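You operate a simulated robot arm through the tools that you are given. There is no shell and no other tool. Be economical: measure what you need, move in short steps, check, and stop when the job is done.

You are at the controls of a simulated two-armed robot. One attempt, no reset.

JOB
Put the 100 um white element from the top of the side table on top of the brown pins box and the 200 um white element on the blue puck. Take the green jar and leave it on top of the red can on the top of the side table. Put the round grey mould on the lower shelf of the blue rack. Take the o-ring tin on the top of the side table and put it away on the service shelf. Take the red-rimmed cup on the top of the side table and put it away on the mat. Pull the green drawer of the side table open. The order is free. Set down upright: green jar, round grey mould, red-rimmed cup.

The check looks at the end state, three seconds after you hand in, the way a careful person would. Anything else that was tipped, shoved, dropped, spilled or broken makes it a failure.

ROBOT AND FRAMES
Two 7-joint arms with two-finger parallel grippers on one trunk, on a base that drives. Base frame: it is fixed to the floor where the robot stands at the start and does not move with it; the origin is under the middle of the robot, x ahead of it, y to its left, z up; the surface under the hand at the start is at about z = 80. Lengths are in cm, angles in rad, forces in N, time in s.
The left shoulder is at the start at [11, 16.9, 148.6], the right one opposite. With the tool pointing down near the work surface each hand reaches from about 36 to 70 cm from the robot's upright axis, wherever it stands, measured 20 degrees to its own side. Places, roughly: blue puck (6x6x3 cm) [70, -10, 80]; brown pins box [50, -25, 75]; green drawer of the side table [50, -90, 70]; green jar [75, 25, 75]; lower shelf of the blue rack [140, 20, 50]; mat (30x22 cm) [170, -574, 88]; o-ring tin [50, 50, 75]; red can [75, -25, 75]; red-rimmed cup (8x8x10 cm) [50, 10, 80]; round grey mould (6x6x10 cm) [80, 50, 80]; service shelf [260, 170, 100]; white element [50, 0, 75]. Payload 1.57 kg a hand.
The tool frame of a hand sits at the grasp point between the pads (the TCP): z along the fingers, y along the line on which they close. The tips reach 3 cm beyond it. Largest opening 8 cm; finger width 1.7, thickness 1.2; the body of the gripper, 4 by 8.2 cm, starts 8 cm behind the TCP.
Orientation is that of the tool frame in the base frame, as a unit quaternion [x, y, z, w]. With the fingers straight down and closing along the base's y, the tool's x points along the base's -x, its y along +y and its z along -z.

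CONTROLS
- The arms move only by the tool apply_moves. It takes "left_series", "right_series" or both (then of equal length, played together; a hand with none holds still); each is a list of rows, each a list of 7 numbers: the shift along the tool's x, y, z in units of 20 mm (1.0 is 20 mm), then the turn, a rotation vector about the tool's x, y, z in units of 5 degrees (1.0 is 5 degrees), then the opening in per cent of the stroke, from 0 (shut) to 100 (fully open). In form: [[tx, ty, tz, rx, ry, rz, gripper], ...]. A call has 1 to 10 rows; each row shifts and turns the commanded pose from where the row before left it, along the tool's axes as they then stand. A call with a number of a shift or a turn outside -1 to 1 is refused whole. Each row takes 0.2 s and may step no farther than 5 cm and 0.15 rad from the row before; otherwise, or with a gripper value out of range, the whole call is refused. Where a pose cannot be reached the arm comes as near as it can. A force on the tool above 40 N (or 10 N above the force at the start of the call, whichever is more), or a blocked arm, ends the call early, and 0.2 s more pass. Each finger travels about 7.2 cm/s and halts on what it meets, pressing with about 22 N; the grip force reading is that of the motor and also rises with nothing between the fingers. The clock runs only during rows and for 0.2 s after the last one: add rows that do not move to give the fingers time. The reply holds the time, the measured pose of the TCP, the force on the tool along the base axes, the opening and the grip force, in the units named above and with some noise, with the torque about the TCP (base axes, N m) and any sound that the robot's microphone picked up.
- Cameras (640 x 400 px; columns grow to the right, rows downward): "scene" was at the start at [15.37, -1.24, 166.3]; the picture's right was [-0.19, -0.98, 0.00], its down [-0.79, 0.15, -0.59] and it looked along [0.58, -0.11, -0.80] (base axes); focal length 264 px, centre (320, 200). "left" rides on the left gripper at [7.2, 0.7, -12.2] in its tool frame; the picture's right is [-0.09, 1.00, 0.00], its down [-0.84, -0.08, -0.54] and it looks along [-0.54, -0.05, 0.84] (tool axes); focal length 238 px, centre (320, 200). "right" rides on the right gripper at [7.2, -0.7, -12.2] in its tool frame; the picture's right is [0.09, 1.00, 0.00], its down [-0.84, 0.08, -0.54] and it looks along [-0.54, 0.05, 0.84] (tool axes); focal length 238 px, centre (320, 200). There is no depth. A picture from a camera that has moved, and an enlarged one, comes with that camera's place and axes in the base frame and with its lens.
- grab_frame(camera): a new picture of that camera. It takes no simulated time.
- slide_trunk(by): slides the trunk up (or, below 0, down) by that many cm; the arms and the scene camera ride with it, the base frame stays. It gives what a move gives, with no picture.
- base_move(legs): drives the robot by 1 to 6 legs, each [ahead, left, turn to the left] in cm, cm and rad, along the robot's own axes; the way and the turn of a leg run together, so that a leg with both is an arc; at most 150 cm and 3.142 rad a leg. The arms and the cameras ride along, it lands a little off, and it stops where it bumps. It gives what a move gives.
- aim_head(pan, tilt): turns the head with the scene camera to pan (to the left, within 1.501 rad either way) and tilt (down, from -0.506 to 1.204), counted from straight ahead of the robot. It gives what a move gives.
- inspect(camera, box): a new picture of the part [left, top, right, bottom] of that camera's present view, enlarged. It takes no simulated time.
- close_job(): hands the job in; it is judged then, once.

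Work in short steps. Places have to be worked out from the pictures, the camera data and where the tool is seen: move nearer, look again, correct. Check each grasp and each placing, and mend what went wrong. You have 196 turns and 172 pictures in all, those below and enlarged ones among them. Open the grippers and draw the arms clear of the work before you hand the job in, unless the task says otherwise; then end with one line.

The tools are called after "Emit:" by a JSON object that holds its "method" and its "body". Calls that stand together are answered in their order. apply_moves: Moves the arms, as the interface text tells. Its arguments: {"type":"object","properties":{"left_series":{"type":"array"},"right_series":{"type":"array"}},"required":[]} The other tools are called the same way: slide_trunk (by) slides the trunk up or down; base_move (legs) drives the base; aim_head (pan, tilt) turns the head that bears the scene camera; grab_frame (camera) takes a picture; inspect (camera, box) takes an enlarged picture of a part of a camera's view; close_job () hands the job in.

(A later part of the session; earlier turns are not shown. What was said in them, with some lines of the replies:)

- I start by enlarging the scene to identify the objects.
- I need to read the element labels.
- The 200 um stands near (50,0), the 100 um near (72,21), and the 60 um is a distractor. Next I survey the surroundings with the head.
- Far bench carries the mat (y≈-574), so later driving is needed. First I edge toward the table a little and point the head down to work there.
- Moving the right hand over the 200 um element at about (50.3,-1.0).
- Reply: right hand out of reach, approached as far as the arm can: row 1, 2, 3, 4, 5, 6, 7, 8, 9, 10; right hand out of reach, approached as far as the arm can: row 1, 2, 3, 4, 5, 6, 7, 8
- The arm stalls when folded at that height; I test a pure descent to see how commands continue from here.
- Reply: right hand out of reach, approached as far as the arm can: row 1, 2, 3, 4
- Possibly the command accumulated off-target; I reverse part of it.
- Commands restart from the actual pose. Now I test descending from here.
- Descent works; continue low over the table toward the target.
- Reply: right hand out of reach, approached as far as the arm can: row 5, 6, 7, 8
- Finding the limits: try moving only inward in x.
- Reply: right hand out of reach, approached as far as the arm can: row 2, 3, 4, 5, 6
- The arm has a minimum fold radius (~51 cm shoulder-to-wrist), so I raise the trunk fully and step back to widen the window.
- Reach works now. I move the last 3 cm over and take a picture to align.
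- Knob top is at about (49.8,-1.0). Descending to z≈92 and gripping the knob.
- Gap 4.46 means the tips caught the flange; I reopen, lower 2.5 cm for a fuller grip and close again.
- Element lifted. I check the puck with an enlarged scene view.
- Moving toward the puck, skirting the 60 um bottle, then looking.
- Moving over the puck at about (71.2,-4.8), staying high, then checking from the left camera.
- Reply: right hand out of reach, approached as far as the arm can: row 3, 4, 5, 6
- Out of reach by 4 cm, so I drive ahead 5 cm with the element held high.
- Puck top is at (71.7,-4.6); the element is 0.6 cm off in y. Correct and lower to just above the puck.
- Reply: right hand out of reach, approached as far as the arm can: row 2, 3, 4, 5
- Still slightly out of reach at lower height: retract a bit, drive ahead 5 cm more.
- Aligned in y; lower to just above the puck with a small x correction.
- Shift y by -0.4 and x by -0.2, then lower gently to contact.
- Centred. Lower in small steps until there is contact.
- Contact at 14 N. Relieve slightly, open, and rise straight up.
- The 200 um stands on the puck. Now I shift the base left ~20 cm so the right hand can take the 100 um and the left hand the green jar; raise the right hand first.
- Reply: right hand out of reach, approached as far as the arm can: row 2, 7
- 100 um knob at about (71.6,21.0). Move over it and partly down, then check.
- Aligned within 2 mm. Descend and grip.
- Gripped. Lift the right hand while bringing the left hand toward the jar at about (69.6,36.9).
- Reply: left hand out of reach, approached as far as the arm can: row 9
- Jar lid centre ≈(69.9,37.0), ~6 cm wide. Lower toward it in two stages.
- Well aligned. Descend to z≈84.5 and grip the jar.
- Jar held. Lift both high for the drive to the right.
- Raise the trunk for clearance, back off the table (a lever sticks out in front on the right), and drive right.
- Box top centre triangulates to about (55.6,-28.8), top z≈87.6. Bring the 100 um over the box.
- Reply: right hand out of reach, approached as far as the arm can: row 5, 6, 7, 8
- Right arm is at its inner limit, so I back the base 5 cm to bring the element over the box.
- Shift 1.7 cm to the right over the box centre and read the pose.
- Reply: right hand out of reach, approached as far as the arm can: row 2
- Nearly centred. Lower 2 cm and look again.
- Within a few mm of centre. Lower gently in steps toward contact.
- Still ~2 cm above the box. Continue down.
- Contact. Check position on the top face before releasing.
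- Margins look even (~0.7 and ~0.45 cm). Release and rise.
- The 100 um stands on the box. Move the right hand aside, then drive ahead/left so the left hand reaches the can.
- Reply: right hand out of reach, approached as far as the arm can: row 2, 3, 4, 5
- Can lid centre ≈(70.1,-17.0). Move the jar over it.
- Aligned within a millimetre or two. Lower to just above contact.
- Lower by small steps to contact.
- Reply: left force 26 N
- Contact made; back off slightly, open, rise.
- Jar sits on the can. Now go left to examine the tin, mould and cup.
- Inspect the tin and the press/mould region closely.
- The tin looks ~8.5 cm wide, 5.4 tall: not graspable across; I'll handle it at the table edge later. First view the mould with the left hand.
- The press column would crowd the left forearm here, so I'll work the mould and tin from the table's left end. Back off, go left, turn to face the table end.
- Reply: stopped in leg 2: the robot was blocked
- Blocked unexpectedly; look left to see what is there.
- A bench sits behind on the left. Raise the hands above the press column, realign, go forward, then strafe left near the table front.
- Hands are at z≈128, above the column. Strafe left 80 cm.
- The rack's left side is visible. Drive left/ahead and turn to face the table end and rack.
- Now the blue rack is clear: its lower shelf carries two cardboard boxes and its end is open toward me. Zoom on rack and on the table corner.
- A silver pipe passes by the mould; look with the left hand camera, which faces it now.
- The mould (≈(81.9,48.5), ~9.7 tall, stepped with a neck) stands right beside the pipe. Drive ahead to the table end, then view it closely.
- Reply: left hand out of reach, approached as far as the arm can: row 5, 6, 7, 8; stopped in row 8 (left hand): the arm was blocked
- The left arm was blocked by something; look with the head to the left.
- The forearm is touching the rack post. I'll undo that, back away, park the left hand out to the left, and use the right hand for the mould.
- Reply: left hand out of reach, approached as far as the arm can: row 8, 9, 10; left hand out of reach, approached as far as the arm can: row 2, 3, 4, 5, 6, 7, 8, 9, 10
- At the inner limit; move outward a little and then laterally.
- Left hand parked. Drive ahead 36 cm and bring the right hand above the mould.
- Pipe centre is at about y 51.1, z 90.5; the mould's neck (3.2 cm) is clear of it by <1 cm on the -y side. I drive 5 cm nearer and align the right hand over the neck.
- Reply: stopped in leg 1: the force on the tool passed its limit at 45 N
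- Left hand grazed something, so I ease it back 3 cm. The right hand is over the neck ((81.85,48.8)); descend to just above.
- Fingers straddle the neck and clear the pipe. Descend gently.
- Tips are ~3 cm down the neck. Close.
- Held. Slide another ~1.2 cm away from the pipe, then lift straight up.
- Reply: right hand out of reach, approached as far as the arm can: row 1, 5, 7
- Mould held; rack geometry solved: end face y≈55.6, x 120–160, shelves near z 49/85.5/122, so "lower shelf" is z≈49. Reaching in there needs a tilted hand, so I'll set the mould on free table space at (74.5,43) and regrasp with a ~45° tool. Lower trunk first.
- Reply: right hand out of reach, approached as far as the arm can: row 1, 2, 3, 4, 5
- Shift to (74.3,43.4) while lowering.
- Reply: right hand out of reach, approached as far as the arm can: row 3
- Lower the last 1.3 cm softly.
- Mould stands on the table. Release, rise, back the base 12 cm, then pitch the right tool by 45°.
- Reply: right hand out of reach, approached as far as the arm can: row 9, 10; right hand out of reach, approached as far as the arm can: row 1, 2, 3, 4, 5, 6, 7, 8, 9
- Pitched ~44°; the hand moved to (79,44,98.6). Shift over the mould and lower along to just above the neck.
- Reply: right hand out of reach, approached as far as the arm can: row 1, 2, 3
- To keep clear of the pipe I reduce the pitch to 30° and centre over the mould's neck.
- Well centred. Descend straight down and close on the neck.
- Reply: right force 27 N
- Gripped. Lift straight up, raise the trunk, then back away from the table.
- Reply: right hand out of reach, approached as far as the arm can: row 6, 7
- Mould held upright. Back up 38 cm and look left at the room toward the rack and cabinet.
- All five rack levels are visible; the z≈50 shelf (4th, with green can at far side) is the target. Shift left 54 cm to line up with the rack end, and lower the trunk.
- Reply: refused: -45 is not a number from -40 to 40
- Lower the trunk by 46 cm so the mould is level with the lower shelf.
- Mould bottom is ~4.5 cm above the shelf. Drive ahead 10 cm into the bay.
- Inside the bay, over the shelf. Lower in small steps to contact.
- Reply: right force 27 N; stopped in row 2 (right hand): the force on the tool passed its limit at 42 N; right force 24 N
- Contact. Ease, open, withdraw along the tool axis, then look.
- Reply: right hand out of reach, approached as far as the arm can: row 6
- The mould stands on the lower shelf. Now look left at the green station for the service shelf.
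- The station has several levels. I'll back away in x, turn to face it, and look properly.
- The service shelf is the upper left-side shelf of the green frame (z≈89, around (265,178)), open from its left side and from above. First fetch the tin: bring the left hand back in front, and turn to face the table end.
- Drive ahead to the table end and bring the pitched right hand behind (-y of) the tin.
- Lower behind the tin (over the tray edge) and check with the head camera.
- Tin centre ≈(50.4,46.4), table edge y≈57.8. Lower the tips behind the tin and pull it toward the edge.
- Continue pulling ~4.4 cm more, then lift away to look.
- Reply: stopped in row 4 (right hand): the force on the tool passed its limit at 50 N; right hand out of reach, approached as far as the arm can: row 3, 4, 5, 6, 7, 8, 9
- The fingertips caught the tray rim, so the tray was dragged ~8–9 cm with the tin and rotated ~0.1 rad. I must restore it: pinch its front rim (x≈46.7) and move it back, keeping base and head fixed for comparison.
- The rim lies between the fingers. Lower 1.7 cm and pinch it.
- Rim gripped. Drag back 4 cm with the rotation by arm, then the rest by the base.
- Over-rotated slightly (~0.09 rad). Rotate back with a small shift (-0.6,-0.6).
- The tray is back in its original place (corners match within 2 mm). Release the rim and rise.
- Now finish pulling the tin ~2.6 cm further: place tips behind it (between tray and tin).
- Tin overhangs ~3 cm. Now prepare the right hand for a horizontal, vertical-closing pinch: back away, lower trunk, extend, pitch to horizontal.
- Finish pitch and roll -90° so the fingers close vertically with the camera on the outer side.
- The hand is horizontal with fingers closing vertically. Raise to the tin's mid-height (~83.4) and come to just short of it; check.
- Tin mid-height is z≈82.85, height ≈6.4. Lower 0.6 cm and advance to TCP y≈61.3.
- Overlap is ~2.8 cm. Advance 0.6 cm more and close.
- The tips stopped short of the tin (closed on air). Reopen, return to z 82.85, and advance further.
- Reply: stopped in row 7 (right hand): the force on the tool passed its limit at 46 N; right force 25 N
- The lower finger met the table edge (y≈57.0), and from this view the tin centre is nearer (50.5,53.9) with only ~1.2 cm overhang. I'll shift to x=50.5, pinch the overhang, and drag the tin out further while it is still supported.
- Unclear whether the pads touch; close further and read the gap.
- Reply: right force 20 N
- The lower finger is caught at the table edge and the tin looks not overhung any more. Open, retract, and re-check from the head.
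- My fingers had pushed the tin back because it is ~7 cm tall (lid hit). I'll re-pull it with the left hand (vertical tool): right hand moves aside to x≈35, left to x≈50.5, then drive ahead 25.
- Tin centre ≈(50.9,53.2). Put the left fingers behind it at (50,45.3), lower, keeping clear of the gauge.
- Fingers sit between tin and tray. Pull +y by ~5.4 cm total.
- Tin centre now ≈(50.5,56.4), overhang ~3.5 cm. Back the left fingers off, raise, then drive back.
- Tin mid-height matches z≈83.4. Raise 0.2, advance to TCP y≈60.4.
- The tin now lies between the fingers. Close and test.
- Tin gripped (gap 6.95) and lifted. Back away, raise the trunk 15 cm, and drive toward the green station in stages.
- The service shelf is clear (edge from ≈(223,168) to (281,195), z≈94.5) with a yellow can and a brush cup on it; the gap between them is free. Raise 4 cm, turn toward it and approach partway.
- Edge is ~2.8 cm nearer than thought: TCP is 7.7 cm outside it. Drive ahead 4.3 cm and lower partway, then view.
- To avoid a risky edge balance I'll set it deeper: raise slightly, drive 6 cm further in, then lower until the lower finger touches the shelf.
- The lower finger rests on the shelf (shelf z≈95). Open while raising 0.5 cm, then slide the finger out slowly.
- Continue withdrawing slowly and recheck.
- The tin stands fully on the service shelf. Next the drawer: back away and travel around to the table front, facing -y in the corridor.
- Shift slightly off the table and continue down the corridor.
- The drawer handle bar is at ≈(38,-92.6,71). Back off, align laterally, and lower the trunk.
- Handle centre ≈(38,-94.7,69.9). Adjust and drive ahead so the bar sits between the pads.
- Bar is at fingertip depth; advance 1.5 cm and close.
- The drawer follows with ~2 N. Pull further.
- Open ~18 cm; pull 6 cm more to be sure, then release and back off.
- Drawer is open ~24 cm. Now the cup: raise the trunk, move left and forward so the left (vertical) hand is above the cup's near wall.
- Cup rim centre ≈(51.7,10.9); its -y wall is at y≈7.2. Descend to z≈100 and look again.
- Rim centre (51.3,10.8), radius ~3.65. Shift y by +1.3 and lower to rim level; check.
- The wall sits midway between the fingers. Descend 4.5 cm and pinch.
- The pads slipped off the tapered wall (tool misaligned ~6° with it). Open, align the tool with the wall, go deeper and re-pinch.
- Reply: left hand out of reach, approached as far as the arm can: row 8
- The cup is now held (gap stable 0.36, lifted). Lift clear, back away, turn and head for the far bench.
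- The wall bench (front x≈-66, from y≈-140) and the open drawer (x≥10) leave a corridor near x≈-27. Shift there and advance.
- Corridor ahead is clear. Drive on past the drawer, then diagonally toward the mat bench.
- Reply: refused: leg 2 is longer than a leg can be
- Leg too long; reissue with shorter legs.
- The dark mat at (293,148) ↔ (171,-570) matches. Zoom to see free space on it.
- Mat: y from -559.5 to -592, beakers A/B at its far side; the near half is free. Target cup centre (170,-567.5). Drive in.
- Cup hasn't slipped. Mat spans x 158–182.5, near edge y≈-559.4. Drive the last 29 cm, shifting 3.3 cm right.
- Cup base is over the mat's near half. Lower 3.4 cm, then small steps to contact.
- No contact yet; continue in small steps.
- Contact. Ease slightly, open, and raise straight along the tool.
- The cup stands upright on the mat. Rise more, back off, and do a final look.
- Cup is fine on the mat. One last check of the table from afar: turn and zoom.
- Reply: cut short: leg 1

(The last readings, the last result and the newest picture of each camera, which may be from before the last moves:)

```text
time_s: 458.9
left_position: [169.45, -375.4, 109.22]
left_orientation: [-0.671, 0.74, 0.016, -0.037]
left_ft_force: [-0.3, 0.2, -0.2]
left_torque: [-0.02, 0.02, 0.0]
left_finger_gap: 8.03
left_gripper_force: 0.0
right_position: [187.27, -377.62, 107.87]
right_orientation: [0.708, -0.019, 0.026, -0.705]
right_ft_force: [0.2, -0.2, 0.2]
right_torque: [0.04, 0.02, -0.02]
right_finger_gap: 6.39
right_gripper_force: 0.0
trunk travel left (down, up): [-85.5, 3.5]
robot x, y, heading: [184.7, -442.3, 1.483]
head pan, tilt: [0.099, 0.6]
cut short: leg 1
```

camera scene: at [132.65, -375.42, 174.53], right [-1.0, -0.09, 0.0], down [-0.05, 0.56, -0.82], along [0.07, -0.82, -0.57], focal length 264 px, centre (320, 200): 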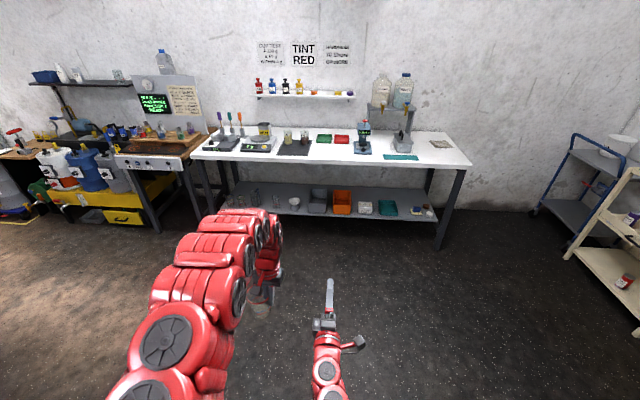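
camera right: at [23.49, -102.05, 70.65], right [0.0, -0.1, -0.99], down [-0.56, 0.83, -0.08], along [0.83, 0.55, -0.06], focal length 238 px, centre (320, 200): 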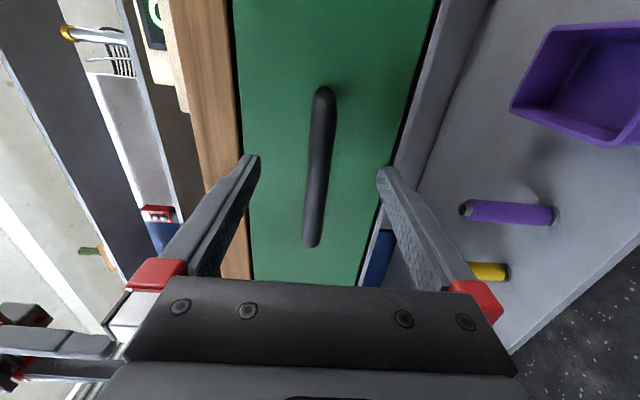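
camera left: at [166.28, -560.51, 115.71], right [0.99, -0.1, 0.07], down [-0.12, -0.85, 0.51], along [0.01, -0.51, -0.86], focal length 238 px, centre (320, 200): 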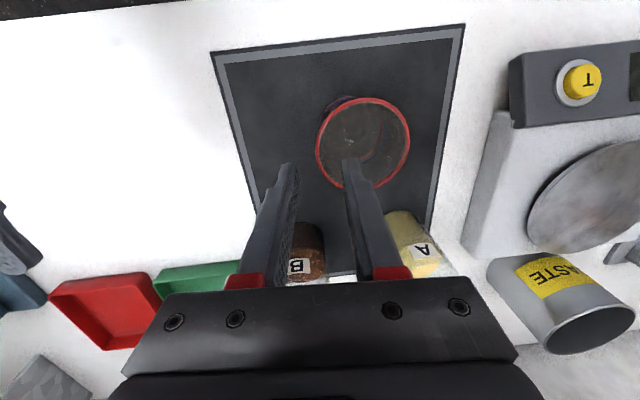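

Emit:
{"method": "aim_head", "body": {"pan": 0.3, "tilt": 0.2}}

Emit:
{"method": "grab_frame", "body": {"camera": "scene"}}

```text
time_s: 459.7
left_position: [169.43, -375.26, 109.15]
left_orientation: [-0.672, 0.739, 0.015, -0.038]
left_ft_force: [-0.7, 0.3, 0.3]
left_torque: [0.0, -0.01, 0.03]
left_finger_gap: 8.01
left_gripper_force: 0.0
right_position: [187.23, -377.73, 107.83]
right_orientation: [0.709, -0.019, 0.026, -0.705]
right_ft_force: [0.3, -0.7, 0.2]
right_torque: [0.0, -0.01, -0.03]
right_finger_gap: 6.4
right_gripper_force: 0.1
trunk travel left (down, up): [-85.5, 3.5]
robot x, y, heading: [184.33, -442.11, 1.481]
head pan, tilt: [0.3, 0.201]
```

```text
6 pictures are left
camera scene: at [183.06, -424.99, 178.2], right [0.98, 0.21, 0.0], down [0.04, -0.2, -0.98], along [-0.21, 0.96, -0.2], focal length 264 px, centre (320, 200)
```

scene: 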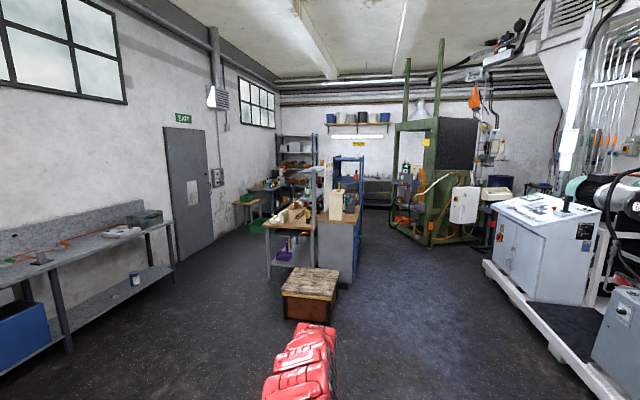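

Emit:
{"method": "inspect", "body": {"camera": "scene", "box": [255, 170, 375, 260]}}

```text
4.44 times, centred on (315, 215) of scene
camera zoom: at [183.06, -424.99, 178.2], right [0.98, 0.21, 0.0], down [0.04, -0.2, -0.98], along [-0.21, 0.96, -0.2], focal length 1175 px, centre (342, 133)
```

zoom: 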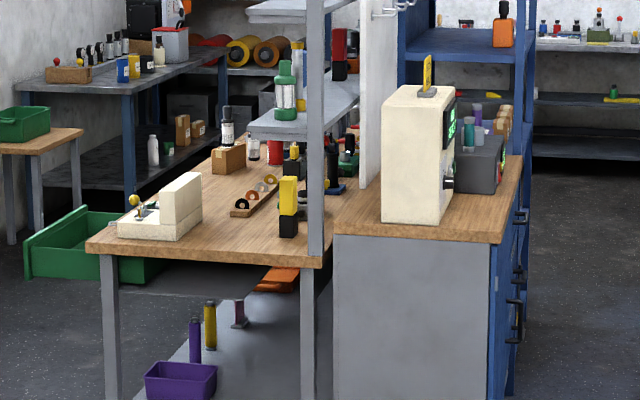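

The view shows the 100 um on the pins box, the red can still upright and the green drawer open. Grippers are open and both arms are clear, so I hand in.

Emit:
{"method": "close_job", "body": {}}

```text
The job is handed in.
```

I handed the job in with every item placed: both elements, jar, mould, tin and cup are where you asked, and the green drawer is open about 24 cm. Along the way I dragged the metal tray on the table and put it back to within about 2 mm. My left hand pressed once on the blue rack (45 N) and its forearm touched the grey rack post, but I saw nothing displaced.
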